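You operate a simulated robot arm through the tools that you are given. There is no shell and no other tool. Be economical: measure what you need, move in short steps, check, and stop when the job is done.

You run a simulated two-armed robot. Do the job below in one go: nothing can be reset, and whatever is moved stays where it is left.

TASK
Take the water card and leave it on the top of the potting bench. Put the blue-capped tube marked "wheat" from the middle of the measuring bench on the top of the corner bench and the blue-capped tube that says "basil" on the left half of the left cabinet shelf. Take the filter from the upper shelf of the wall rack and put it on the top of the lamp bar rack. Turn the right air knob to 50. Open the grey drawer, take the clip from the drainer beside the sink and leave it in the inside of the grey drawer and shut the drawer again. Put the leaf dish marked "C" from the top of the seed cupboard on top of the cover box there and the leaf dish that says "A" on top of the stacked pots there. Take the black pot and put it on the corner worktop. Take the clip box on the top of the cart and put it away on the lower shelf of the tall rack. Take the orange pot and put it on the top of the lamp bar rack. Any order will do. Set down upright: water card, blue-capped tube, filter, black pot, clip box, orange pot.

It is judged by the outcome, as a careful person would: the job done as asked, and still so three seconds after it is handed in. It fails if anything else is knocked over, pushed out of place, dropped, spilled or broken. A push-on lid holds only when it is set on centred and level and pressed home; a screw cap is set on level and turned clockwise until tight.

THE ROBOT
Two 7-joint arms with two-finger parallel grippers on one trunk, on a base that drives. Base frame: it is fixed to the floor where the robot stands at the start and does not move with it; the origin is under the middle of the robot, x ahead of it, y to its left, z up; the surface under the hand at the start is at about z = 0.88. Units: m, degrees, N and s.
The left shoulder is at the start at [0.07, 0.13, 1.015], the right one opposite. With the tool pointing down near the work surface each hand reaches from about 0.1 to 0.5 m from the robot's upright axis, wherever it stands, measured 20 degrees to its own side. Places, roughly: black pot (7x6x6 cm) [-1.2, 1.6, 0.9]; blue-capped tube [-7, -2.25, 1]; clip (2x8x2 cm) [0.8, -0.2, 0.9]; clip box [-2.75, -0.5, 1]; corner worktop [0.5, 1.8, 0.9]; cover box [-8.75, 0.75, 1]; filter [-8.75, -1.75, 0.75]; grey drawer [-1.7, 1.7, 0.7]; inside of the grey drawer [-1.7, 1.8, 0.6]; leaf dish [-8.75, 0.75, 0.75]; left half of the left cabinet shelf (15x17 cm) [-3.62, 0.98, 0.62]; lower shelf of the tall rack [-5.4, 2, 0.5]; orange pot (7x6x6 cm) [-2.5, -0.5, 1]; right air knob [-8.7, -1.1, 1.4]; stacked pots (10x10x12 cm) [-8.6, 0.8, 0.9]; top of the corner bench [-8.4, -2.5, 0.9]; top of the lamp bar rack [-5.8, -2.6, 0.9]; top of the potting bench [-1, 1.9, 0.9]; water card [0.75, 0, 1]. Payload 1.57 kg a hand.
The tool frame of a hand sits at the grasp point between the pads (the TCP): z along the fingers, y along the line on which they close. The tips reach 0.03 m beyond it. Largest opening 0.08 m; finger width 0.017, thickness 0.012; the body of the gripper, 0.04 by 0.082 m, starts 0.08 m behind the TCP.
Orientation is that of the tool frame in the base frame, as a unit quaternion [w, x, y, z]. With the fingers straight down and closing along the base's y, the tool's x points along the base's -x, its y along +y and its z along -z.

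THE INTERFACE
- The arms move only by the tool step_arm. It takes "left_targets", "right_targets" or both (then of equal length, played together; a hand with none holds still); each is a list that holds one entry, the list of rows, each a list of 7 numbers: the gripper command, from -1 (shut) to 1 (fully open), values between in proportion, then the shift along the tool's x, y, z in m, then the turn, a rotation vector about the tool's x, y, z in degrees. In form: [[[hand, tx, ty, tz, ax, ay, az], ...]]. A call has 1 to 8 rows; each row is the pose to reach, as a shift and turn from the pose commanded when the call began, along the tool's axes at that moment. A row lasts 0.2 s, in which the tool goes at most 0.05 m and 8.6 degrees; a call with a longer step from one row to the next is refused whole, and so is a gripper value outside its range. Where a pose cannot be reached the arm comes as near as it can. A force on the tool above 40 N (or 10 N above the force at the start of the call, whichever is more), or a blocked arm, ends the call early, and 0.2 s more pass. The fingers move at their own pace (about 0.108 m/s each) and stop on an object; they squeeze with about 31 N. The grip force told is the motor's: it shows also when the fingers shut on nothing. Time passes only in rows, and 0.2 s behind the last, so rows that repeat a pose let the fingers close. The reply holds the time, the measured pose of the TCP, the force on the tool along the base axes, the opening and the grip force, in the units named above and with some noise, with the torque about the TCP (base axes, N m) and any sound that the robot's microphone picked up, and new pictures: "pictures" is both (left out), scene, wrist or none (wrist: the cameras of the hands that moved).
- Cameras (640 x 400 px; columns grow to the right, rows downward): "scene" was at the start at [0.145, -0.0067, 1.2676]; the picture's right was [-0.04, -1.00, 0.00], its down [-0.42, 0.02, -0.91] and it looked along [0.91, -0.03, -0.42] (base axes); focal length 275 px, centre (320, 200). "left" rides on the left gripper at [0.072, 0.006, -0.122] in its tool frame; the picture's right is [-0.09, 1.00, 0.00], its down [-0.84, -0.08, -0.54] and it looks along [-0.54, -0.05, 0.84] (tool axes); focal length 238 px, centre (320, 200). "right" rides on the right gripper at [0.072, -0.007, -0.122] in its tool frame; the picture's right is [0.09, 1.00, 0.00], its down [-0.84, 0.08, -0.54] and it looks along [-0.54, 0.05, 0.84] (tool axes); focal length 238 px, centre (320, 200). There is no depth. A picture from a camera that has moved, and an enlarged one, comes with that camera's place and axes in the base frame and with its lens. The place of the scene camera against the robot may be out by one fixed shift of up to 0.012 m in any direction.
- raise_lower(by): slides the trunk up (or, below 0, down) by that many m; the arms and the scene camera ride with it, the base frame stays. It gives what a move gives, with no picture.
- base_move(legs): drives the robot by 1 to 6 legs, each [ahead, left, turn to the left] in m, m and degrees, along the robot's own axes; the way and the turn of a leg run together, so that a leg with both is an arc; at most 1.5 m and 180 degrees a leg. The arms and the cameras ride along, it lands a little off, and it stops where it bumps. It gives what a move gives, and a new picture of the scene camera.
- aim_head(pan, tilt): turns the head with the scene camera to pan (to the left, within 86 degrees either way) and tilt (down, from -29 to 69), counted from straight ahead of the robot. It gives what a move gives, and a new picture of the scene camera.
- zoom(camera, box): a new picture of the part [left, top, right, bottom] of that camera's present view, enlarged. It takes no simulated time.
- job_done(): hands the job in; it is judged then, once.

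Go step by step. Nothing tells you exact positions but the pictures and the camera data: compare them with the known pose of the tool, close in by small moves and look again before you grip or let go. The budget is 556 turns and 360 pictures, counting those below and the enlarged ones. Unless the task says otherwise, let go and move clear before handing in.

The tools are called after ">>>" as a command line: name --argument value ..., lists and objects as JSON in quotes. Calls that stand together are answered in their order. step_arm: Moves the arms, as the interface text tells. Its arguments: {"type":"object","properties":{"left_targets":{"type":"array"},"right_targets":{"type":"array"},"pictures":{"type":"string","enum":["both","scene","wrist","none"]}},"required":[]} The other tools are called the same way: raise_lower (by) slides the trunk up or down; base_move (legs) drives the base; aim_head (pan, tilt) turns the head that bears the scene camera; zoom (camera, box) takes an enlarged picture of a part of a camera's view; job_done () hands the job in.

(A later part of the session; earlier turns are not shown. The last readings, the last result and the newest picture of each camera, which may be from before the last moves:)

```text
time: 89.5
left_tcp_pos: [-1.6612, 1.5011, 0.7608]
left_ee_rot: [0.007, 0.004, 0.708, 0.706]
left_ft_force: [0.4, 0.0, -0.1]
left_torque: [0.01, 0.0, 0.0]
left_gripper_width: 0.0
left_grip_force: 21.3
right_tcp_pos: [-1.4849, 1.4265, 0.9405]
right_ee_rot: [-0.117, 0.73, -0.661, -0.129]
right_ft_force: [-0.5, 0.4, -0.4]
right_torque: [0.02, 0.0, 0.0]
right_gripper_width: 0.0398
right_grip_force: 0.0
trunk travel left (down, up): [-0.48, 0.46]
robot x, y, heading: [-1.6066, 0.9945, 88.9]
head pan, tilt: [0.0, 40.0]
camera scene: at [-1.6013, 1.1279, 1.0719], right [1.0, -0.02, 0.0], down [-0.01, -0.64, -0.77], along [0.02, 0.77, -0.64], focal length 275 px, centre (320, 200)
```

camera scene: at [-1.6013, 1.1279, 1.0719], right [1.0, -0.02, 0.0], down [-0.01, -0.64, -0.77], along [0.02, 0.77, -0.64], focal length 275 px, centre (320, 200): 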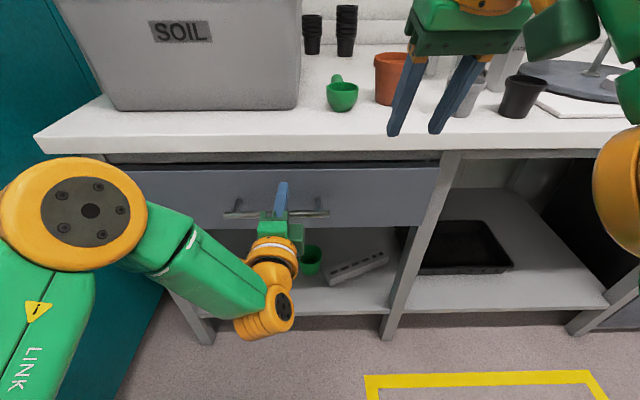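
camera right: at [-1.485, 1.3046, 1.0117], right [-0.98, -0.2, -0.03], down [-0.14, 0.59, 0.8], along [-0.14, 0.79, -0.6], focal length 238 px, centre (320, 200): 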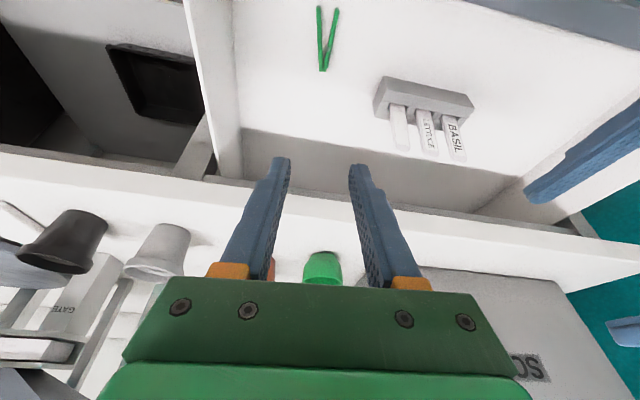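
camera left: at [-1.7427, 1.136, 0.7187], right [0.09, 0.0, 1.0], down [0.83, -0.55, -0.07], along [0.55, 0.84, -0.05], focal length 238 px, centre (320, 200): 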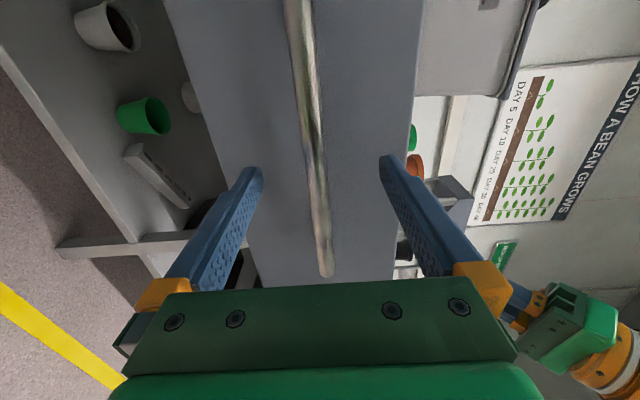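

>>> base_move --legs '[[0.025, 0.0, 0]]'

>>> zoom --camera "left" --box '[0, 0, 640, 400]'

```text
time: 90.3
left_tcp_pos: [-1.6609, 1.5257, 0.7625]
left_ee_rot: [0.006, 0.005, 0.708, 0.706]
left_ft_force: [0.7, -0.8, 0.0]
left_torque: [0.01, -0.02, -0.02]
left_gripper_width: 0.0002
left_grip_force: 21.3
right_tcp_pos: [-1.4849, 1.4522, 0.9414]
right_ee_rot: [-0.118, 0.73, -0.66, -0.13]
right_ft_force: [0.1, -0.1, 0.8]
right_torque: [0.0, -0.02, 0.01]
right_gripper_width: 0.0403
right_grip_force: 0.1
trunk travel left (down, up): [-0.48, 0.46]
robot x, y, heading: [-1.6066, 1.0208, 88.8]
head pan, tilt: [0.0, 40.0]
camera scene: at [-1.6009, 1.1523, 1.072], right [1.0, -0.02, 0.0], down [-0.01, -0.64, -0.77], along [0.02, 0.77, -0.64], focal length 275 px, centre (320, 200)
```

scene: 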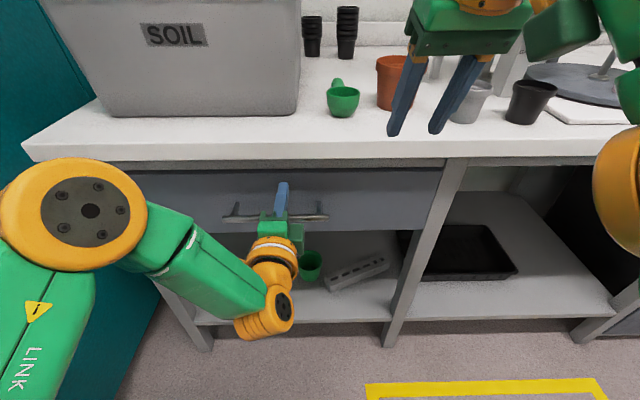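

```text
1.00 times, centred on (320, 200) of left (not enlarged: the box is as wide or as high as the picture)
camera zoom: at [-1.7348, 1.405, 0.7688], right [0.09, 0.0, 1.0], down [0.83, -0.56, -0.07], along [0.55, 0.83, -0.05], focal length 238 px, centre (320, 200)
```

zoom: 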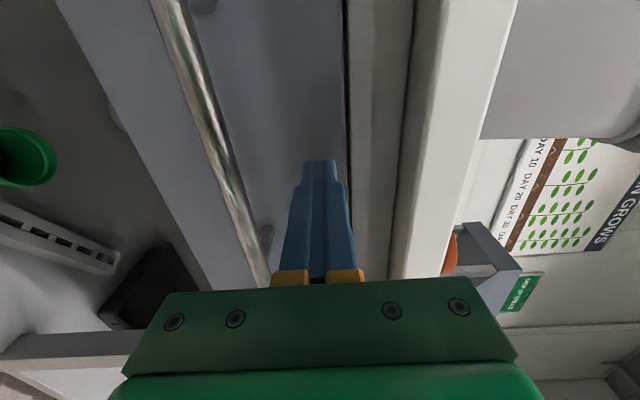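

>>> base_move --legs '[[0.015, 0.0, 0]]'

```text
time: 91.1
left_tcp_pos: [-1.6606, 1.5389, 0.762]
left_ee_rot: [0.006, 0.005, 0.709, 0.705]
left_ft_force: [-0.8, -13.8, -5.7]
left_torque: [-0.17, -0.05, 0.1]
left_gripper_width: 0.0001
left_grip_force: 21.7
right_tcp_pos: [-1.4851, 1.4637, 0.94]
right_ee_rot: [-0.118, 0.73, -0.66, -0.13]
right_ft_force: [-0.6, -0.7, 0.1]
right_torque: [0.0, -0.02, 0.0]
right_gripper_width: 0.0401
right_grip_force: 0.0
trunk travel left (down, up): [-0.48, 0.46]
robot x, y, heading: [-1.6068, 1.0375, 88.9]
head pan, tilt: [0.0, 40.0]
camera scene: at [-1.6008, 1.1652, 1.0722], right [1.0, -0.02, 0.0], down [-0.01, -0.64, -0.77], along [0.02, 0.77, -0.64], focal length 275 px, centre (320, 200)
```

scene: 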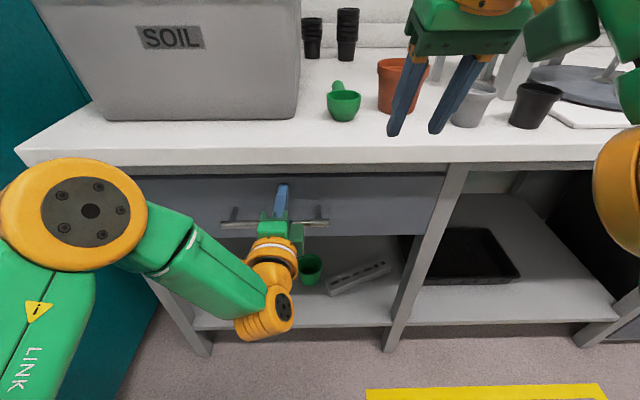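

The drawer is shut (13.8 N reaction). Back off, raise the trunk, and return the left hand to pointing down.

>>> base_move --legs '[[-0.2, 0.0, 0]]'

>>> raise_lower --by 0.25

>>> step_arm --left_targets '[[[0, 0, 0, 0, 0, 0, -8], [0, 0, 0, 0, 0, 0, -16], [0, 0, 0, 0, 0, 0, -24], [0, 0, 0, 0, 0, 0, -32], [0, 0, 0, 0, 0, 0, -40], [0, 0, 0, 0, 0, 0, -48]]]' --right_targets '[[[1, 0, 0, 0, 0, 7, 0], [1, 0, 0, 0, 0, 14, 0], [1, 0, 0, 0, 0, 20, 0], [1, 0, 0, 0, 0, 20, 0], [1, 0, 0, 0, 0, 20, 0], [1, 0, 0, 0, 0, 20, 0]]]' --pictures "none"

>>> step_arm --left_targets '[[[0, 0, 0, 0, 0, 0, -8], [0, 0, 0, 0, 0, 0, -16], [0, 0, 0, 0, 0, 0, -24], [0, 0, 0, 0, 0, 0, -32], [0, 0, 0, 0, 0, 0, -40], [0, 0, 0, 0, 0, 0, -42]]]' --pictures "none"

>>> step_arm --left_targets '[[[0, 0, 0, 0, 0, 8, 0], [0, 0, 0, 0, 0, 16, 0], [0, 0, 0, 0, 0, 24, 0], [0, 0, 0, 0, 0, 32, 0], [0, 0, 0, 0, 0, 40, 0], [0, 0, 0, 0, 0, 48, 0]]]' --pictures "none"

>>> step_arm --left_targets '[[[0, 0, 0, 0, 0, 8, 0], [0, 0, 0, 0, 0, 16, 0], [0, 0, 0, 0, 0, 24, 0], [0, 0, 0, 0, 0, 32, 0], [0, 0, 0, 0, 0, 40, 0], [0, 0, 0, 0, 0, 42, 0]]]' --pictures "both"

```text
time: 92.7
left_tcp_pos: [-1.6631, 1.3411, 0.7613]
left_ee_rot: [0.007, 0.005, 0.709, 0.705]
left_ft_force: [-0.7, 0.2, -0.2]
left_torque: [0.02, 0.0, 0.0]
left_gripper_width: 0.0
left_grip_force: 21.3
right_tcp_pos: [-1.4882, 1.2662, 0.94]
right_ee_rot: [-0.117, 0.73, -0.66, -0.13]
right_ft_force: [0.1, -0.1, -0.6]
right_torque: [0.0, -0.02, -0.01]
right_gripper_width: 0.04
right_grip_force: 0.0
trunk travel left (down, up): [-0.48, 0.46]
robot x, y, heading: [-1.6136, 0.8362, 88.4]
head pan, tilt: [0.0, 40.0]
camera scene: at [-1.6046, 0.9678, 1.0719], right [1.0, -0.02, 0.0], down [-0.01, -0.64, -0.77], along [0.02, 0.77, -0.64], focal length 275 px, centre (320, 200)
```

scene: 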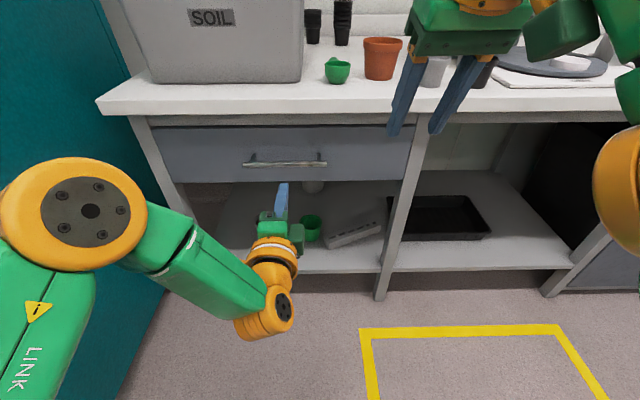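

```text
time: 95.3
left_tcp_pos: [-1.6631, 1.34, 1.01]
left_ee_rot: [0.008, 0.005, 0.709, 0.705]
left_ft_force: [-0.2, 0.3, 0.5]
left_torque: [-0.04, 0.01, -0.04]
left_gripper_width: 0.0
left_grip_force: 21.4
right_tcp_pos: [-1.4868, 1.2673, 1.191]
right_ee_rot: [-0.118, 0.73, -0.661, -0.129]
right_ft_force: [0.4, 0.2, 0.2]
right_torque: [0.01, -0.01, 0.01]
right_gripper_width: 0.0401
right_grip_force: 0.0
trunk travel left (down, up): [-0.73, 0.21]
robot x, y, heading: [-1.6119, 0.8377, 88.9]
head pan, tilt: [0.0, 40.0]
```

```text
time: 96.7
left_tcp_pos: [-1.6647, 1.3402, 1.0106]
left_ee_rot: [0.294, -0.285, 0.65, 0.641]
left_ft_force: [0.9, -0.2, 0.8]
left_torque: [-0.03, 0.0, 0.01]
left_gripper_width: 0.0399
left_grip_force: 0.1
right_tcp_pos: [-1.4929, 1.217, 1.1496]
right_ee_rot: [-0.002, 0.742, -0.671, -0.001]
right_ft_force: [0.9, -0.4, -0.8]
right_torque: [-0.01, -0.01, 0.02]
right_gripper_width: 0.0799
right_grip_force: 0.0
right hand out of reach, approached as far as the arm can: row 1, 2, 3, 4, 5, 6
trunk travel left (down, up): [-0.73, 0.21]
robot x, y, heading: [-1.6072, 0.8338, 88.7]
head pan, tilt: [0.0, 40.0]
```

```text
time: 98.1
left_tcp_pos: [-1.6627, 1.3412, 1.0113]
left_ee_rot: [0.504, -0.497, 0.505, 0.493]
left_ft_force: [0.0, 0.5, 0.4]
left_torque: [0.0, 0.0, -0.01]
left_gripper_width: 0.0397
left_grip_force: 0.1
right_tcp_pos: [-1.4932, 1.2174, 1.149]
right_ee_rot: [-0.001, 0.742, -0.671, -0.001]
right_ft_force: [-0.9, -0.7, -0.1]
right_torque: [-0.02, -0.03, 0.02]
right_gripper_width: 0.08
right_grip_force: 0.0
trunk travel left (down, up): [-0.73, 0.21]
robot x, y, heading: [-1.6092, 0.8366, 88.7]
head pan, tilt: [0.0, 40.0]
```

```text
time: 99.5
left_tcp_pos: [-1.6636, 1.3406, 1.0095]
left_ee_rot: [0.255, -0.655, 0.667, 0.248]
left_ft_force: [0.2, -0.2, -0.5]
left_torque: [0.0, 0.06, 0.02]
left_gripper_width: 0.0402
left_grip_force: 0.0
right_tcp_pos: [-1.4927, 1.2185, 1.1495]
right_ee_rot: [-0.001, 0.741, -0.671, -0.001]
right_ft_force: [0.3, 0.7, 0.0]
right_torque: [-0.02, 0.0, -0.01]
right_gripper_width: 0.0799
right_grip_force: 0.0
trunk travel left (down, up): [-0.73, 0.21]
robot x, y, heading: [-1.6086, 0.8334, 88.8]
head pan, tilt: [0.0, 40.0]
```

```text
time: 100.9
left_tcp_pos: [-1.6805, 1.3029, 0.9987]
left_ee_rot: [0.004, -0.701, 0.714, 0.003]
left_ft_force: [-0.4, -0.2, 0.3]
left_torque: [-0.03, 0.0, 0.02]
left_gripper_width: 0.04
left_grip_force: 0.0
left hand out of reach, approached as far as the arm can: row 4, 5, 6
right_tcp_pos: [-1.4932, 1.2179, 1.1499]
right_ee_rot: [-0.002, 0.741, -0.671, -0.001]
right_ft_force: [-0.6, -0.1, 0.6]
right_torque: [0.0, 0.02, -0.01]
right_gripper_width: 0.0801
right_grip_force: 0.1
trunk travel left (down, up): [-0.73, 0.21]
robot x, y, heading: [-1.6085, 0.8346, 88.8]
head pan, tilt: [0.0, 40.0]
camera scene: at [-1.605, 0.9687, 1.3218], right [1.0, -0.02, 0.0], down [-0.01, -0.64, -0.77], along [0.02, 0.77, -0.64], focal length 275 px, centre (320, 200)
camera left: at [-1.6882, 1.2308, 1.1206], right [-0.99, 0.11, 0.0], down [0.09, 0.83, 0.55], along [0.06, 0.55, -0.84], focal length 238 px, centre (320, 200)
```

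scene: 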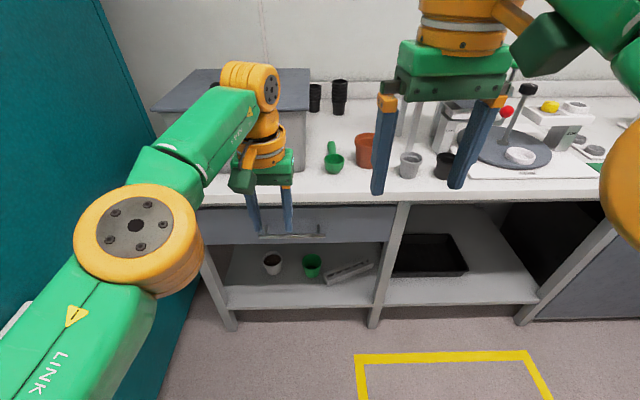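
left: 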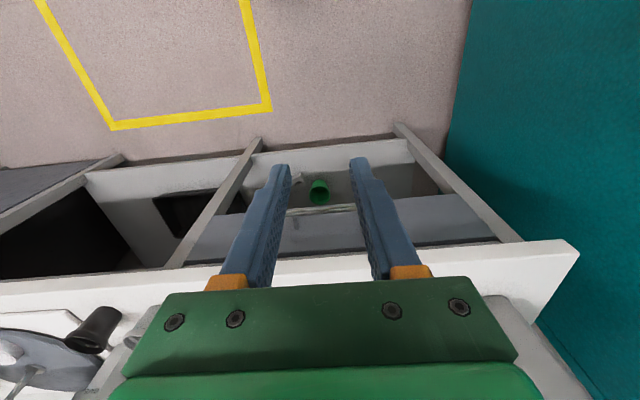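

The pot is behind my right hand. I retract the left hand up and back, then drive to bring the right hand over the black pot.

>>> step_arm --left_targets '[[[0, 0.035, 0, -0.03, 0, 0, 0], [0, 0.07, 0, -0.06, 0, 0, 0], [0, 0.105, 0, -0.09, 0, 0, 0], [0, 0.14, 0, -0.12, 0, 0, 0], [0, 0.16, 0, -0.15, 0, 0, 0]]]' --pictures "none"

>>> base_move --legs '[[0.12, -0.2, 0]]'

>>> zoom --camera "right" --box '[0, 0, 640, 400]'

```text
time: 102.1
left_tcp_pos: [-1.6829, 1.1405, 1.1536]
left_ee_rot: [-0.002, -0.701, 0.713, -0.001]
left_ft_force: [-0.6, -0.7, 1.0]
left_torque: [0.06, -0.02, 0.01]
left_gripper_width: 0.0401
left_grip_force: 0.0
right_tcp_pos: [-1.4927, 1.2156, 1.15]
right_ee_rot: [-0.001, 0.741, -0.671, -0.002]
right_ft_force: [-0.2, -0.2, -1.4]
right_torque: [0.01, 0.03, 0.01]
right_gripper_width: 0.08
right_grip_force: 0.1
trunk travel left (down, up): [-0.73, 0.21]
robot x, y, heading: [-1.6112, 0.8388, 88.9]
head pan, tilt: [0.0, 40.0]
```

```text
time: 103.8
left_tcp_pos: [-1.4821, 1.2572, 1.1536]
left_ee_rot: [0.0, -0.699, 0.715, -0.003]
left_ft_force: [0.0, -0.6, -0.6]
left_torque: [0.05, -0.02, -0.02]
left_gripper_width: 0.0401
left_grip_force: 0.0
right_tcp_pos: [-1.2903, 1.3305, 1.1511]
right_ee_rot: [-0.002, 0.74, -0.673, -0.001]
right_ft_force: [0.5, 0.7, -0.7]
right_torque: [-0.02, -0.01, 0.0]
right_gripper_width: 0.0801
right_grip_force: 0.0
trunk travel left (down, up): [-0.73, 0.21]
robot x, y, heading: [-1.4093, 0.9496, 88.5]
head pan, tilt: [0.0, 40.0]
camera scene: at [-1.4041, 1.082, 1.322], right [1.0, -0.03, 0.0], down [-0.02, -0.64, -0.77], along [0.02, 0.77, -0.64], focal length 275 px, centre (320, 200)
```

scene: 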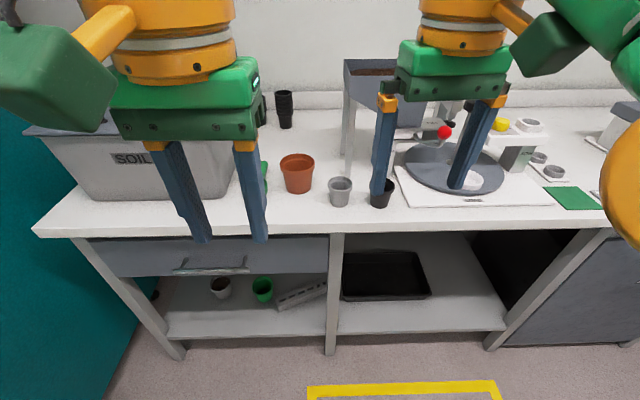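

```text
1.00 times, centred on (320, 200) of right (not enlarged: the box is as wide or as high as the picture)
camera zoom: at [-1.2775, 1.2596, 1.271], right [-0.98, -0.19, 0.0], down [-0.16, 0.82, 0.55], along [-0.1, 0.54, -0.84], focal length 238 px, centre (320, 200)
```

zoom: 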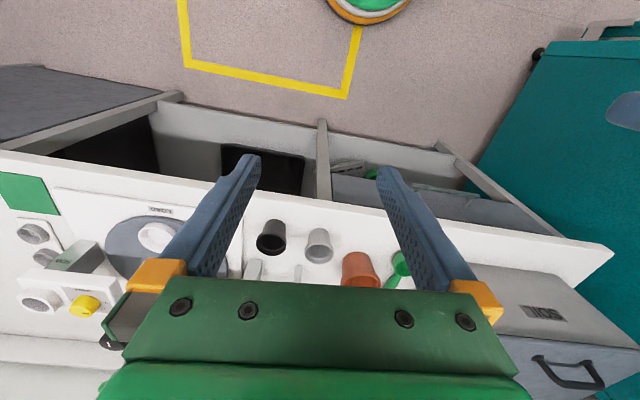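

Triangulated, the black pot is at about (-1.237, 1.62). Drive ahead 0.15 and right 0.05 and look from the wrist.

>>> base_move --legs '[[0.17, -0.05, 0]]'

>>> step_arm --right_targets '[[[1, -0.03, 0, 0.02, 0, 0, 0], [1, -0.06, 0, 0.04, 0, 0, 0], [1, -0.06, 0, 0.06, 0, 0, 0]]]' --pictures "both"

```text
time: 105.3
left_tcp_pos: [-1.4243, 1.425, 1.1536]
left_ee_rot: [-0.001, -0.697, 0.717, -0.001]
left_ft_force: [-0.1, -0.2, 0.3]
left_torque: [0.01, 0.01, 0.03]
left_gripper_width: 0.0398
left_grip_force: 0.1
right_tcp_pos: [-1.2345, 1.4984, 1.1512]
right_ee_rot: [-0.003, 0.738, -0.674, -0.002]
right_ft_force: [0.0, -0.6, 0.1]
right_torque: [0.04, -0.03, -0.01]
right_gripper_width: 0.0798
right_grip_force: 0.0
trunk travel left (down, up): [-0.73, 0.21]
robot x, y, heading: [-1.356, 1.1202, 88.1]
head pan, tilt: [0.0, 40.0]
camera scene: at [-1.3481, 1.2492, 1.3222], right [1.0, -0.03, 0.0], down [-0.02, -0.64, -0.77], along [0.02, 0.77, -0.64], focal length 275 px, centre (320, 200)
```

scene: 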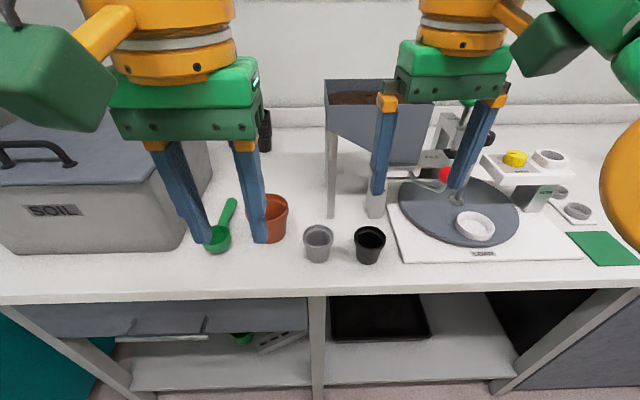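

```text
time: 106.1
left_tcp_pos: [-1.4236, 1.4285, 1.1521]
left_ee_rot: [-0.002, -0.698, 0.716, -0.004]
left_ft_force: [-0.1, 0.9, 0.4]
left_torque: [-0.02, 0.0, -0.02]
left_gripper_width: 0.0401
left_grip_force: 0.1
right_tcp_pos: [-1.2433, 1.549, 1.085]
right_ee_rot: [0.0, 0.739, -0.674, -0.002]
right_ft_force: [-0.5, -0.3, -0.2]
right_torque: [-0.07, 0.03, 0.0]
right_gripper_width: 0.0801
right_grip_force: 0.0
right hand out of reach, approached as far as the arm can: row 1, 2, 3
trunk travel left (down, up): [-0.73, 0.21]
robot x, y, heading: [-1.3567, 1.1254, 88.2]
head pan, tilt: [0.0, 40.0]
camera scene: at [-1.3466, 1.2532, 1.3218], right [1.0, -0.03, 0.0], down [-0.02, -0.64, -0.77], along [0.02, 0.77, -0.64], focal length 275 px, centre (320, 200)
camera right: at [-1.2296, 1.4782, 1.2065], right [-0.98, -0.18, 0.0], down [-0.15, 0.82, 0.54], along [-0.1, 0.54, -0.84], focal length 238 px, centre (320, 200)
```

scene: 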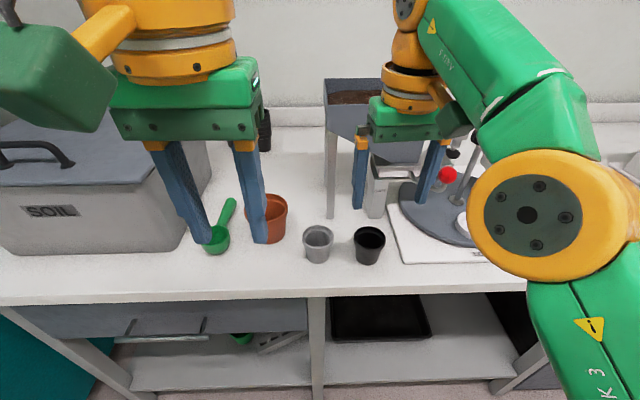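
right: 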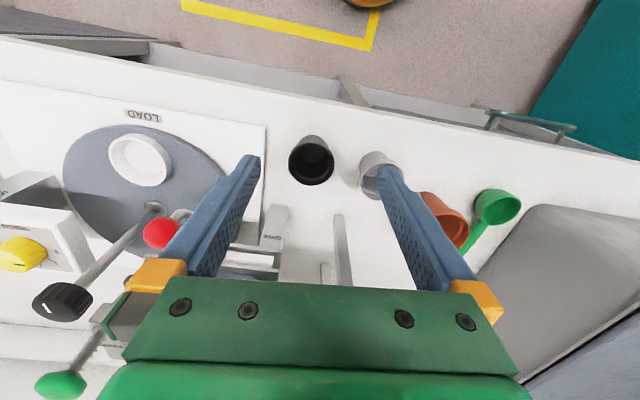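

Rim centre is about (-1.243, 1.604, 0.93), 58 mm wide. I'll grip the right-hand wall of the pot, one finger inside; base forward a bit for reach.

>>> base_move --legs '[[0.06, -0.028, 0]]'

>>> step_arm --right_targets '[[[0, 0, 0, 0.03, 0, 0, 0], [0, 0, 0, 0.05, 0, 0, 0], [0, 0, 0, 0.05, 0, 0, 0]]]' --pictures "wrist"

```text
time: 107.1
left_tcp_pos: [-1.3959, 1.4828, 1.1542]
left_ee_rot: [0.001, -0.697, 0.717, -0.002]
left_ft_force: [-0.4, -0.5, -0.5]
left_torque: [0.03, -0.01, -0.01]
left_gripper_width: 0.0401
left_grip_force: 0.1
right_tcp_pos: [-1.2149, 1.6036, 1.0887]
right_ee_rot: [-0.004, 0.738, -0.674, -0.002]
right_ft_force: [0.1, -0.3, 0.1]
right_torque: [-0.02, -0.01, -0.02]
right_gripper_width: 0.08
right_grip_force: 0.1
trunk travel left (down, up): [-0.73, 0.21]
robot x, y, heading: [-1.3282, 1.1798, 88.4]
head pan, tilt: [0.0, 40.0]
camera scene: at [-1.3198, 1.3063, 1.3225], right [1.0, -0.03, 0.0], down [-0.02, -0.64, -0.77], along [0.02, 0.77, -0.64], focal length 275 px, centre (320, 200)
```

scene: 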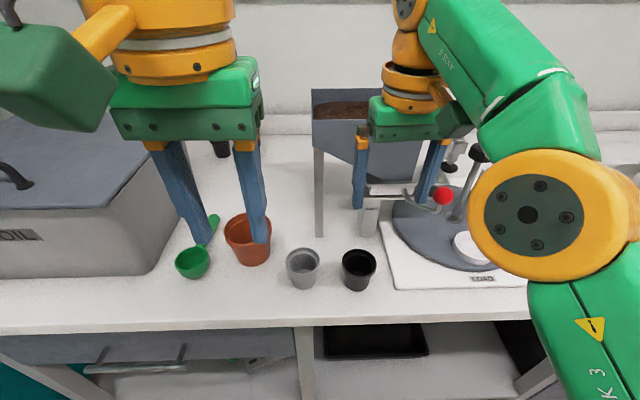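

```text
time: 107.9
left_tcp_pos: [-1.3944, 1.4894, 1.1527]
left_ee_rot: [-0.002, -0.698, 0.716, -0.004]
left_ft_force: [-0.9, -0.2, 0.2]
left_torque: [-0.03, 0.04, 0.02]
left_gripper_width: 0.04
left_grip_force: 0.1
right_tcp_pos: [-1.2134, 1.6091, 1.0357]
right_ee_rot: [-0.001, 0.738, -0.675, -0.002]
right_ft_force: [0.4, -0.1, -0.2]
right_torque: [-0.02, -0.01, 0.02]
right_gripper_width: 0.0403
right_grip_force: 0.0
trunk travel left (down, up): [-0.73, 0.21]
robot x, y, heading: [-1.3223, 1.1794, 88.2]
head pan, tilt: [0.0, 40.0]
camera right: at [-1.1999, 1.5373, 1.1561], right [-0.98, -0.18, 0.0], down [-0.15, 0.82, 0.55], along [-0.1, 0.54, -0.84], focal length 238 px, centre (320, 200)
```

right: 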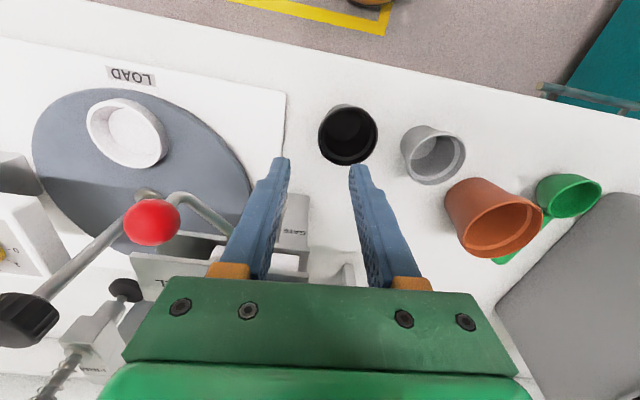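

TCP sits over the pot's right wall. Descend 11 cm with fingers half open.

>>> step_arm --right_targets '[[[0, 0, 0, 0.04, 0, 0, 0], [0, 0, 0, 0.07, 0, 0, 0], [0, 0, 0, 0.09, 0, 0, 0], [0, 0, 0, 0.09, 0, 0, 0]]]' --pictures "wrist"

```text
time: 108.9
left_tcp_pos: [-1.3935, 1.4879, 1.1527]
left_ee_rot: [-0.001, -0.697, 0.717, -0.002]
left_ft_force: [0.4, -0.1, 0.1]
left_torque: [0.02, -0.01, -0.03]
left_gripper_width: 0.0402
left_grip_force: 0.1
right_tcp_pos: [-1.214, 1.6083, 0.9467]
right_ee_rot: [-0.002, 0.738, -0.675, -0.001]
right_ft_force: [-0.5, 0.6, -0.2]
right_torque: [0.05, 0.01, 0.02]
right_gripper_width: 0.0401
right_grip_force: 0.1
trunk travel left (down, up): [-0.73, 0.21]
robot x, y, heading: [-1.3229, 1.1822, 88.2]
head pan, tilt: [0.0, 40.0]
camera right: at [-1.2002, 1.5364, 1.067], right [-0.98, -0.18, 0.0], down [-0.15, 0.82, 0.55], along [-0.1, 0.54, -0.84], focal length 238 px, centre (320, 200)
```

right: 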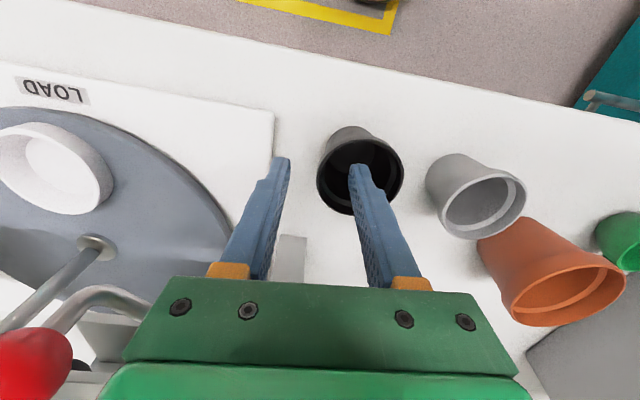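

Inner finger is inside the pot. Descend a little more and close.

>>> step_arm --right_targets '[[[0, 0.004, 0, 0.012, 0, 0, 0], [0, 0.004, 0, 0.024, 0, 0, 0], [-1, 0.004, 0, 0.024, 0, 0, 0], [-1, 0.004, 0, 0.024, 0, 0, 0], [-1, 0.004, 0, 0.024, 0, 0, 0]]]' --pictures "wrist"

```text
time: 110.1
left_tcp_pos: [-1.3965, 1.4864, 1.1533]
left_ee_rot: [0.0, -0.698, 0.716, -0.003]
left_ft_force: [0.8, 0.4, 0.5]
left_torque: [-0.04, 0.02, 0.01]
left_gripper_width: 0.04
left_grip_force: 0.2
right_tcp_pos: [-1.216, 1.6016, 0.9232]
right_ee_rot: [-0.003, 0.738, -0.675, -0.002]
right_ft_force: [-3.7, 2.8, 14.7]
right_torque: [0.07, 0.84, -0.17]
right_gripper_width: 0.0036
right_grip_force: 24.5
trunk travel left (down, up): [-0.73, 0.21]
robot x, y, heading: [-1.3228, 1.1793, 88.3]
head pan, tilt: [0.0, 40.0]
camera right: at [-1.2023, 1.5311, 1.0446], right [-0.98, -0.18, 0.0], down [-0.15, 0.82, 0.55], along [-0.1, 0.54, -0.84], focal length 238 px, centre (320, 200)
```

right: 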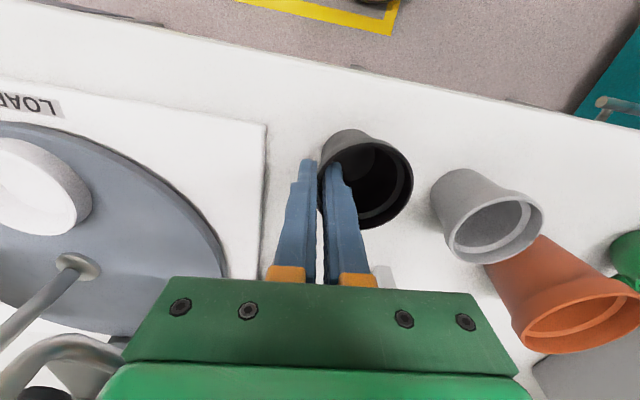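

Gripped (3.6 mm wall). Lift straight up.

>>> step_arm --right_targets '[[[-1, 0, 0, -0.02, 0, 0, 0], [-1, 0, 0, -0.06, 0, 0, 0], [-1, 0, 0, -0.1, 0, 0, 0], [-1, 0, 0, -0.14, 0, 0, 0], [-1, 0, 0, -0.14, 0, 0, 0]]]' --pictures "wrist"

```text
time: 111.3
left_tcp_pos: [-1.3932, 1.4868, 1.1534]
left_ee_rot: [-0.001, -0.697, 0.717, -0.002]
left_ft_force: [-0.4, 0.3, 0.2]
left_torque: [0.01, 0.0, -0.04]
left_gripper_width: 0.0398
left_grip_force: 0.1
right_tcp_pos: [-1.2121, 1.6041, 1.0619]
right_ee_rot: [-0.001, 0.739, -0.674, -0.002]
right_ft_force: [0.7, 0.5, 0.4]
right_torque: [0.01, 0.0, -0.03]
right_gripper_width: 0.002
right_grip_force: 23.8
trunk travel left (down, up): [-0.73, 0.21]
robot x, y, heading: [-1.3204, 1.1793, 88.1]
head pan, tilt: [0.0, 40.0]
camera right: at [-1.1996, 1.532, 1.1831], right [-0.98, -0.18, 0.0], down [-0.15, 0.82, 0.55], along [-0.1, 0.54, -0.84], focal length 238 px, centre (320, 200)
```

right: 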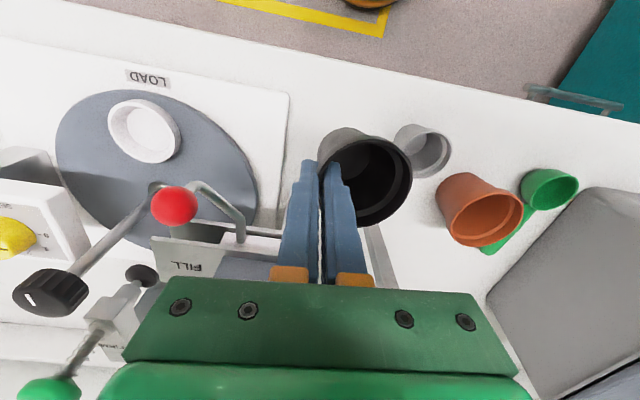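

Pot held well. Back off and travel to the corner worktop, then look.

>>> base_move --legs '[[-0.35, 0.0, 0], [0, -0.95, 0], [0, 0, -40]]'

>>> aim_head --pan 5 --tilt 25

```text
time: 120.0
left_tcp_pos: [-0.2573, 1.0968, 1.1538]
left_ee_rot: [-0.002, -0.426, 0.905, -0.002]
left_ft_force: [-0.2, -0.3, 0.0]
left_torque: [0.01, -0.01, 0.0]
left_gripper_width: 0.0401
left_grip_force: 0.0
right_tcp_pos: [-0.0435, 1.0776, 1.0627]
right_ee_rot: [0.001, -0.478, 0.878, 0.001]
right_ft_force: [-0.1, 0.0, -0.7]
right_torque: [0.03, 0.0, -0.06]
right_gripper_width: 0.0014
right_grip_force: 23.0
trunk travel left (down, up): [-0.73, 0.21]
robot x, y, heading: [-0.3949, 0.8129, 50.2]
head pan, tilt: [0.0, 40.0]
camera scene: at [-0.3025, 0.9125, 1.3219], right [0.77, -0.64, 0.0], down [-0.41, -0.49, -0.77], along [0.49, 0.59, -0.64], focal length 275 px, centre (320, 200)
```

scene: 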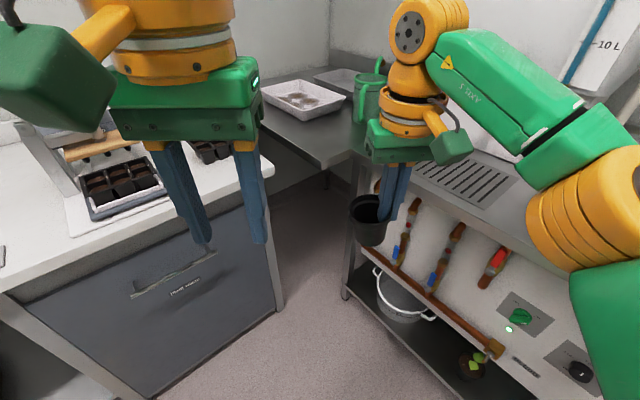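

```text
time: 120.8
left_tcp_pos: [-0.2571, 1.0974, 1.1534]
left_ee_rot: [-0.002, -0.426, 0.905, -0.002]
left_ft_force: [0.8, -0.1, 0.0]
left_torque: [0.01, 0.0, 0.02]
left_gripper_width: 0.0399
left_grip_force: 0.0
right_tcp_pos: [-0.0432, 1.0759, 1.0613]
right_ee_rot: [0.001, -0.478, 0.878, 0.002]
right_ft_force: [-0.4, 0.3, 0.0]
right_torque: [0.02, 0.01, 0.0]
right_gripper_width: 0.0011
right_grip_force: 23.1
trunk travel left (down, up): [-0.73, 0.21]
robot x, y, heading: [-0.3899, 0.8124, 50.3]
head pan, tilt: [5.0, 25.0]
camera scene: at [-0.3039, 0.9225, 1.3451], right [0.82, -0.57, 0.0], down [-0.24, -0.35, -0.91], along [0.52, 0.74, -0.42], focal length 275 px, centre (320, 200)
```

scene: 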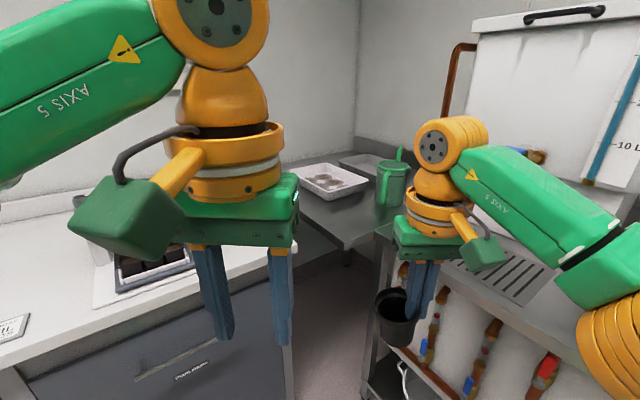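

The corner worktop has a free patch around (0.25, 1.53), left of the watering can. Drive in diagonally and turn slightly.

>>> base_move --legs '[[0.5, -0.05, 0], [0, 0, 14]]'

>>> aim_head --pan -12 --tilt 45

>>> zoom --camera "right" --box '[0, 0, 640, 400]'

```text
time: 124.6
left_tcp_pos: [0.0262, 1.4754, 1.1525]
left_ee_rot: [-0.003, -0.537, 0.844, -0.003]
left_ft_force: [0.7, 0.1, 0.8]
left_torque: [-0.02, -0.01, -0.04]
left_gripper_width: 0.0401
left_grip_force: 0.2
right_tcp_pos: [0.2385, 1.5091, 1.0619]
right_ee_rot: [0.001, -0.584, 0.812, 0.002]
right_ft_force: [-0.4, -0.1, 0.6]
right_torque: [-0.01, -0.01, 0.0]
right_gripper_width: 0.0014
right_grip_force: 23.2
trunk travel left (down, up): [-0.73, 0.21]
robot x, y, heading: [-0.0311, 1.1629, 64.7]
head pan, tilt: [5.0, 25.0]
camera scene: at [0.0239, 1.2938, 1.3452], right [0.94, -0.35, 0.0], down [-0.15, -0.4, -0.91], along [0.31, 0.85, -0.42], focal length 275 px, centre (320, 200)
```

scene: 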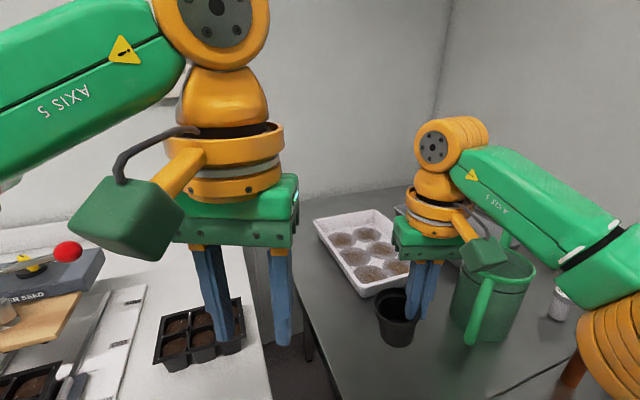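

```text
time: 125.4
left_tcp_pos: [0.0259, 1.4754, 1.1535]
left_ee_rot: [-0.002, -0.536, 0.844, -0.003]
left_ft_force: [-0.4, -0.1, 0.3]
left_torque: [0.0, 0.01, 0.04]
left_gripper_width: 0.04
left_grip_force: 0.1
right_tcp_pos: [0.2377, 1.5096, 1.0627]
right_ee_rot: [0.002, -0.585, 0.811, 0.001]
right_ft_force: [-0.8, 0.4, 0.1]
right_torque: [-0.03, 0.0, 0.01]
right_gripper_width: 0.0011
right_grip_force: 23.3
trunk travel left (down, up): [-0.73, 0.21]
robot x, y, heading: [-0.0341, 1.1642, 64.8]
head pan, tilt: [-12.0, 45.0]
camera scene: at [0.0402, 1.2721, 1.3147], right [0.8, -0.61, 0.0], down [-0.43, -0.56, -0.71], along [0.43, 0.56, -0.71], focal length 275 px, centre (320, 200)
```

scene: 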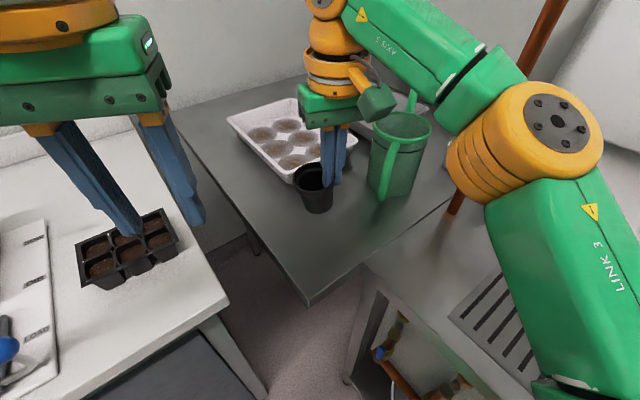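

```text
1.00 times, centred on (320, 200) of right (not enlarged: the box is as wide or as high as the picture)
camera zoom: at [0.2215, 1.4389, 1.1828], right [-0.97, 0.23, 0.0], down [0.19, 0.82, 0.55], along [0.12, 0.53, -0.84], focal length 238 px, centre (320, 200)
```

zoom: 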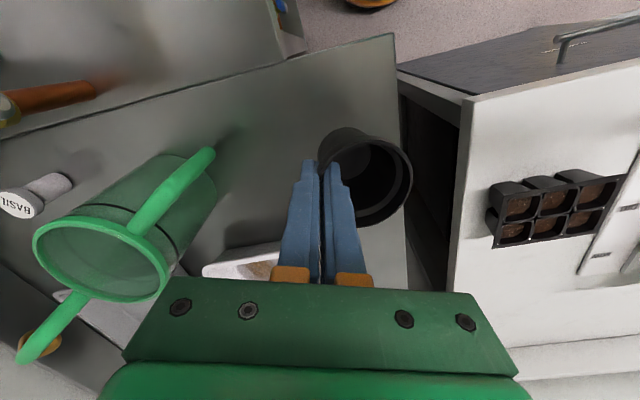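

The pot hangs over a clear spot about (0.21, 1.52), 4 cm in from the edge and clear of the can. Lower it.

>>> step_arm --right_targets '[[[-1, 0, 0, 0.04, 0, 0, 0], [-1, 0, 0, 0.08, 0, 0, 0], [-1, 0, 0, 0.105, 0, 0, 0], [-1, 0, 0, 0.105, 0, 0, 0]]]' --pictures "both"

```text
time: 126.4
left_tcp_pos: [0.0255, 1.4754, 1.1534]
left_ee_rot: [-0.002, -0.536, 0.844, -0.002]
left_ft_force: [-0.1, -0.7, 0.4]
left_torque: [0.03, 0.01, -0.01]
left_gripper_width: 0.0399
left_grip_force: 0.0
right_tcp_pos: [0.2356, 1.5092, 0.9583]
right_ee_rot: [0.001, -0.586, 0.811, 0.002]
right_ft_force: [-0.3, -0.2, 0.1]
right_torque: [0.03, -0.01, 0.04]
right_gripper_width: 0.0013
right_grip_force: 22.4
trunk travel left (down, up): [-0.73, 0.21]
robot x, y, heading: [-0.0377, 1.1656, 64.9]
head pan, tilt: [-12.0, 45.0]
camera scene: at [0.0405, 1.272, 1.3146], right [0.8, -0.61, 0.0], down [-0.43, -0.56, -0.71], along [0.43, 0.56, -0.71], focal length 275 px, centre (320, 200)
camera right: at [0.2194, 1.4379, 1.0788], right [-0.97, 0.23, 0.0], down [0.19, 0.82, 0.55], along [0.12, 0.53, -0.84], focal length 238 px, centre (320, 200)
```

scene: 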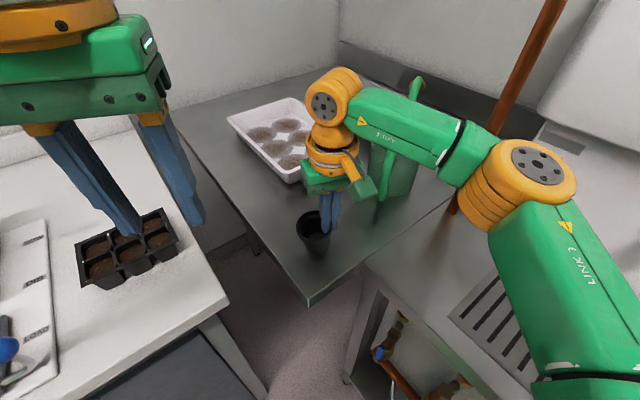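
right: 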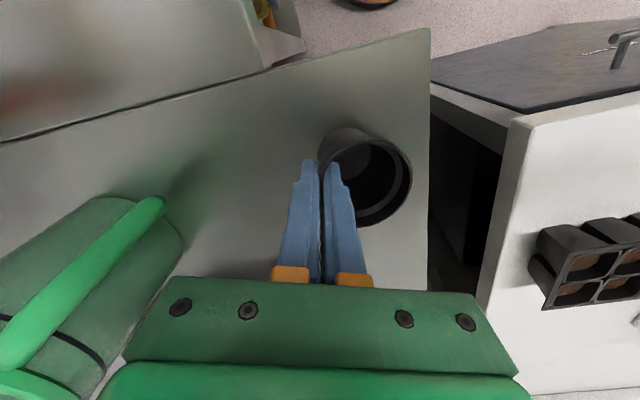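

>>> step_arm --right_targets '[[[-1, 0, 0, 0.008, 0, 0, 0], [-1, 0, 0, 0.016, 0, 0, 0], [-1, 0, 0, 0.022, 0, 0, 0], [-1, 0, 0, 0.022, 0, 0, 0]]]' --pictures "none"

```text
time: 127.4
left_tcp_pos: [0.0268, 1.4717, 1.1541]
left_ee_rot: [-0.002, -0.537, 0.844, 0.0]
left_ft_force: [-0.8, -0.7, -0.4]
left_torque: [0.02, 0.01, -0.01]
left_gripper_width: 0.0398
left_grip_force: 0.1
right_tcp_pos: [0.2383, 1.5068, 0.9365]
right_ee_rot: [0.003, -0.584, 0.812, 0.004]
right_ft_force: [11.9, 3.2, 29.1]
right_torque: [0.46, 0.49, -0.22]
right_gripper_width: 0.0043
right_grip_force: 24.6
trunk travel left (down, up): [-0.73, 0.21]
robot x, y, heading: [-0.0307, 1.1614, 64.6]
head pan, tilt: [-12.0, 45.0]
```

Contact. Ease up 3 mm, open moderately, and lift away.

>>> step_arm --right_targets '[[[-1, 0, 0, -0.004, 0, 0, 0], [-0.3, 0, 0, -0.004, 0, 0, 0], [-0.3, 0, 0, -0.004, 0, 0, 0], [-0.3, 0, 0, -0.004, 0, 0, 0], [-0.3, 0, 0, -0.04, 0, 0, 0], [-0.3, 0, 0, -0.08, 0, 0, 0], [-0.3, 0, 0, -0.12, 0, 0, 0]]]' --pictures "both"

```text
time: 129.0
left_tcp_pos: [0.0245, 1.4752, 1.153]
left_ee_rot: [-0.002, -0.536, 0.845, -0.002]
left_ft_force: [-0.2, 0.1, -0.5]
left_torque: [0.03, 0.01, 0.01]
left_gripper_width: 0.0399
left_grip_force: 0.1
right_tcp_pos: [0.2348, 1.5094, 1.0578]
right_ee_rot: [0.002, -0.585, 0.811, 0.002]
right_ft_force: [0.2, 0.1, 0.7]
right_torque: [0.03, -0.02, 0.01]
right_gripper_width: 0.0278
right_grip_force: 0.1
trunk travel left (down, up): [-0.73, 0.21]
robot x, y, heading: [-0.0341, 1.1653, 64.6]
head pan, tilt: [-12.0, 45.0]
camera scene: at [0.0394, 1.2718, 1.3147], right [0.8, -0.61, 0.0], down [-0.43, -0.56, -0.71], along [0.43, 0.56, -0.71], focal length 275 px, centre (320, 200)
camera right: at [0.2182, 1.4379, 1.1787], right [-0.97, 0.23, 0.0], down [0.19, 0.82, 0.55], along [0.12, 0.53, -0.84], focal length 238 px, centre (320, 200)
```

scene: 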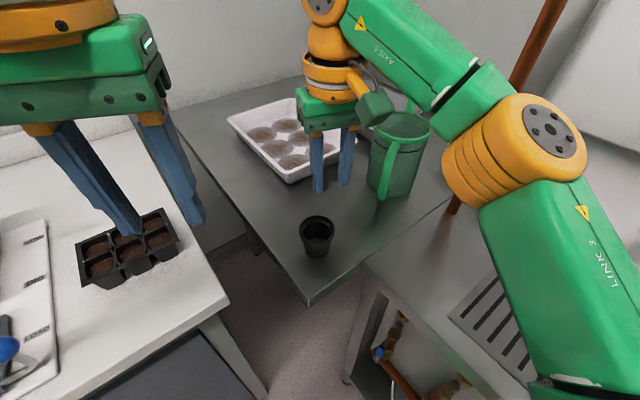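
right: 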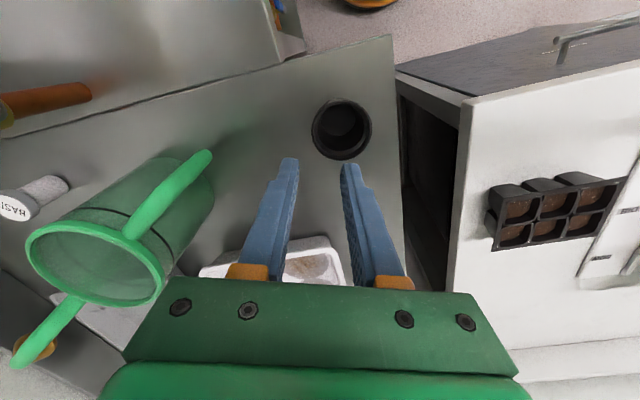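

The black pot stands upright on the corner worktop. Next, back to the counter's right side for the water card.

>>> base_move --legs '[[-0.5, 0, 0], [-1.213, -0.686, 0], [0, 0, 13], [0.12, -0.54, 0]]'

>>> step_arm --right_targets '[[[0, 0, 0, 0, 0, -8, 0], [0, 0, 0, 0, 0, -16, 0], [0, 0, 0, 0, 0, -24, 0], [0, 0, 0, 0, 0, -32, 0], [0, 0, 0, 0, 0, -40, 0], [0, 0, 0, 0, 0, -48, 0], [0, 0, 0, 0, 0, -50, 0]]]' --pictures "both"

```text
time: 142.2
left_tcp_pos: [0.4188, -0.3422, 1.1533]
left_ee_rot: [-0.001, -0.645, 0.764, -0.001]
left_ft_force: [-0.3, 0.0, -0.9]
left_torque: [-0.01, -0.02, -0.02]
left_gripper_width: 0.0401
left_grip_force: 0.0
right_tcp_pos: [0.6125, -0.2539, 1.0578]
right_ee_rot: [0.002, -0.689, 0.725, 0.002]
right_ft_force: [0.0, 0.4, 0.8]
right_torque: [0.0, 0.0, 0.03]
right_gripper_width: 0.0281
right_grip_force: 0.0
trunk travel left (down, up): [-0.73, 0.21]
robot x, y, heading: [0.4472, -0.6562, 80.1]
head pan, tilt: [-12.0, 45.0]
camera scene: at [0.4871, -0.5348, 1.3147], right [0.93, -0.37, 0.0], down [-0.26, -0.66, -0.71], along [0.26, 0.66, -0.71], focal length 275 px, centre (320, 200)
```

scene: 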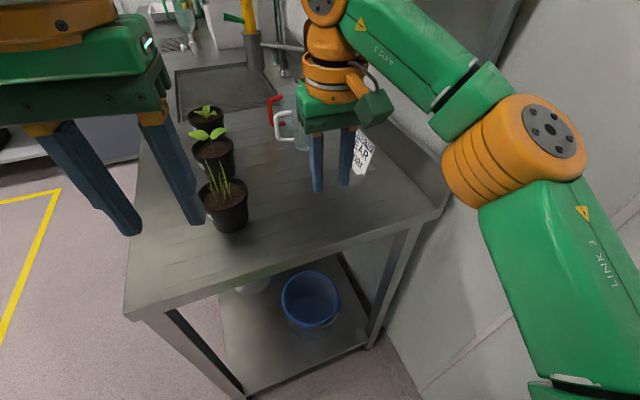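

```text
time: 143.8
left_tcp_pos: [0.4194, -0.342, 1.1534]
left_ee_rot: [-0.001, -0.645, 0.764, -0.002]
left_ft_force: [0.7, 0.1, -0.3]
left_torque: [0.01, 0.01, 0.03]
left_gripper_width: 0.04
left_grip_force: 0.0
right_tcp_pos: [0.6147, -0.2528, 1.0584]
right_ee_rot: [0.308, -0.624, 0.656, 0.293]
right_ft_force: [-0.4, -0.7, -0.9]
right_torque: [0.05, -0.01, 0.0]
right_gripper_width: 0.0401
right_grip_force: 0.0
trunk travel left (down, up): [-0.73, 0.21]
robot x, y, heading: [0.4454, -0.6535, 80.4]
head pan, tilt: [-12.0, 45.0]
camera scene: at [0.4882, -0.5348, 1.3146], right [0.93, -0.37, 0.0], down [-0.26, -0.66, -0.71], along [0.26, 0.66, -0.71], focal length 275 px, centre (320, 200)
camera right: at [0.6141, -0.393, 1.0791], right [-1.0, -0.01, -0.07], down [-0.07, 0.12, 0.99], along [0.0, 0.99, -0.12], focal length 238 px, centre (320, 200)
```

scene: 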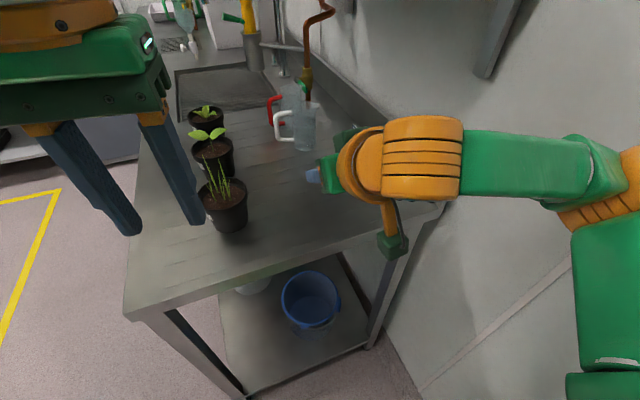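
right: 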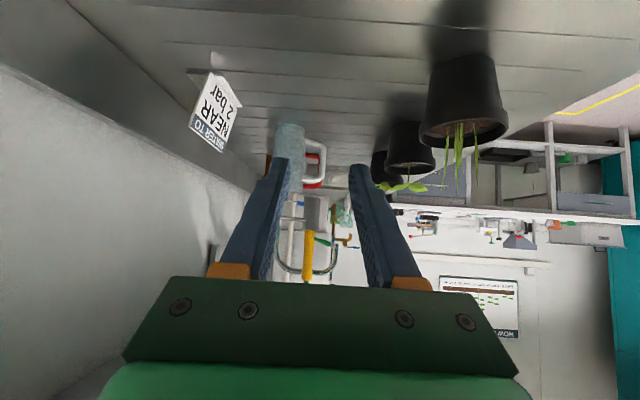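

>>> zoom --camera "right" --box '[160, 30, 300, 170]'

```text
2.86 times, centred on (230, 100) of right
camera zoom: at [0.6141, -0.393, 1.0791], right [-1.0, -0.01, -0.07], down [-0.07, 0.12, 0.99], along [0.0, 0.99, -0.12], focal length 681 px, centre (577, 486)
```

zoom: 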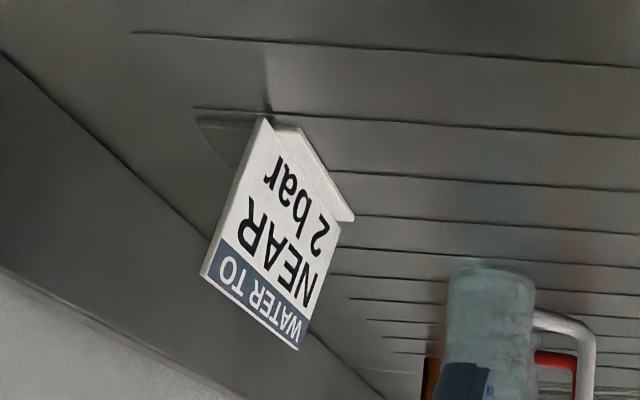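

The card leans back about 13°, spanning y -0.11 to -0.016, top z≈0.965. I align the hand (with a 13° roll) to take its near upper corner.

>>> step_arm --right_targets '[[[0.5, 0.0013, -0.04, 0.021, -2.1, 0, 2.5], [0.5, 0.0026, -0.08, 0.042, -4.2, 0, 5], [0.5, 0.0039, -0.12, 0.063, -6.3, 0, 7.5], [0.5, 0.0052, -0.159, 0.084, -8.36, 0, 9.96], [0.5, 0.0052, -0.159, 0.084, -8.36, 0, 9.96]]]' --pictures "wrist"

```text
time: 144.9
left_tcp_pos: [0.4204, -0.3417, 1.154]
left_ee_rot: [-0.001, -0.646, 0.764, -0.002]
left_ft_force: [-0.2, 0.8, 0.7]
left_torque: [0.01, 0.03, 0.01]
left_gripper_width: 0.0397
left_grip_force: 0.2
right_tcp_pos: [0.7757, -0.2011, 0.9982]
right_ee_rot: [0.235, -0.585, 0.685, 0.366]
right_ft_force: [-1.2, 0.3, -0.2]
right_torque: [0.01, -0.03, -0.04]
right_gripper_width: 0.0601
right_grip_force: 0.1
trunk travel left (down, up): [-0.73, 0.21]
robot x, y, heading: [0.4428, -0.66, 80.2]
head pan, tilt: [-12.0, 45.0]
camera right: at [0.7808, -0.341, 1.0173], right [-0.99, -0.01, 0.16], down [0.15, 0.11, 0.98], along [-0.03, 0.99, -0.11], focal length 238 px, centre (320, 200)
```

right: 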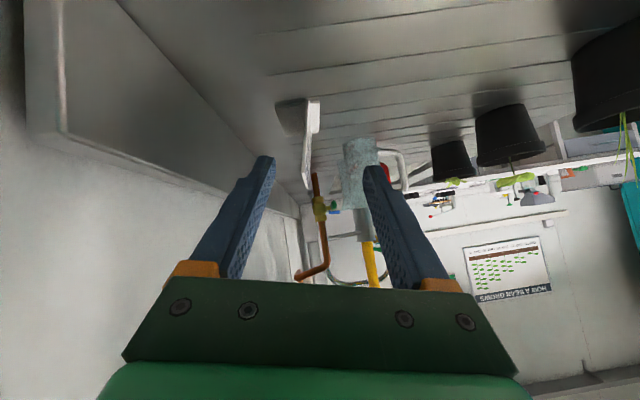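

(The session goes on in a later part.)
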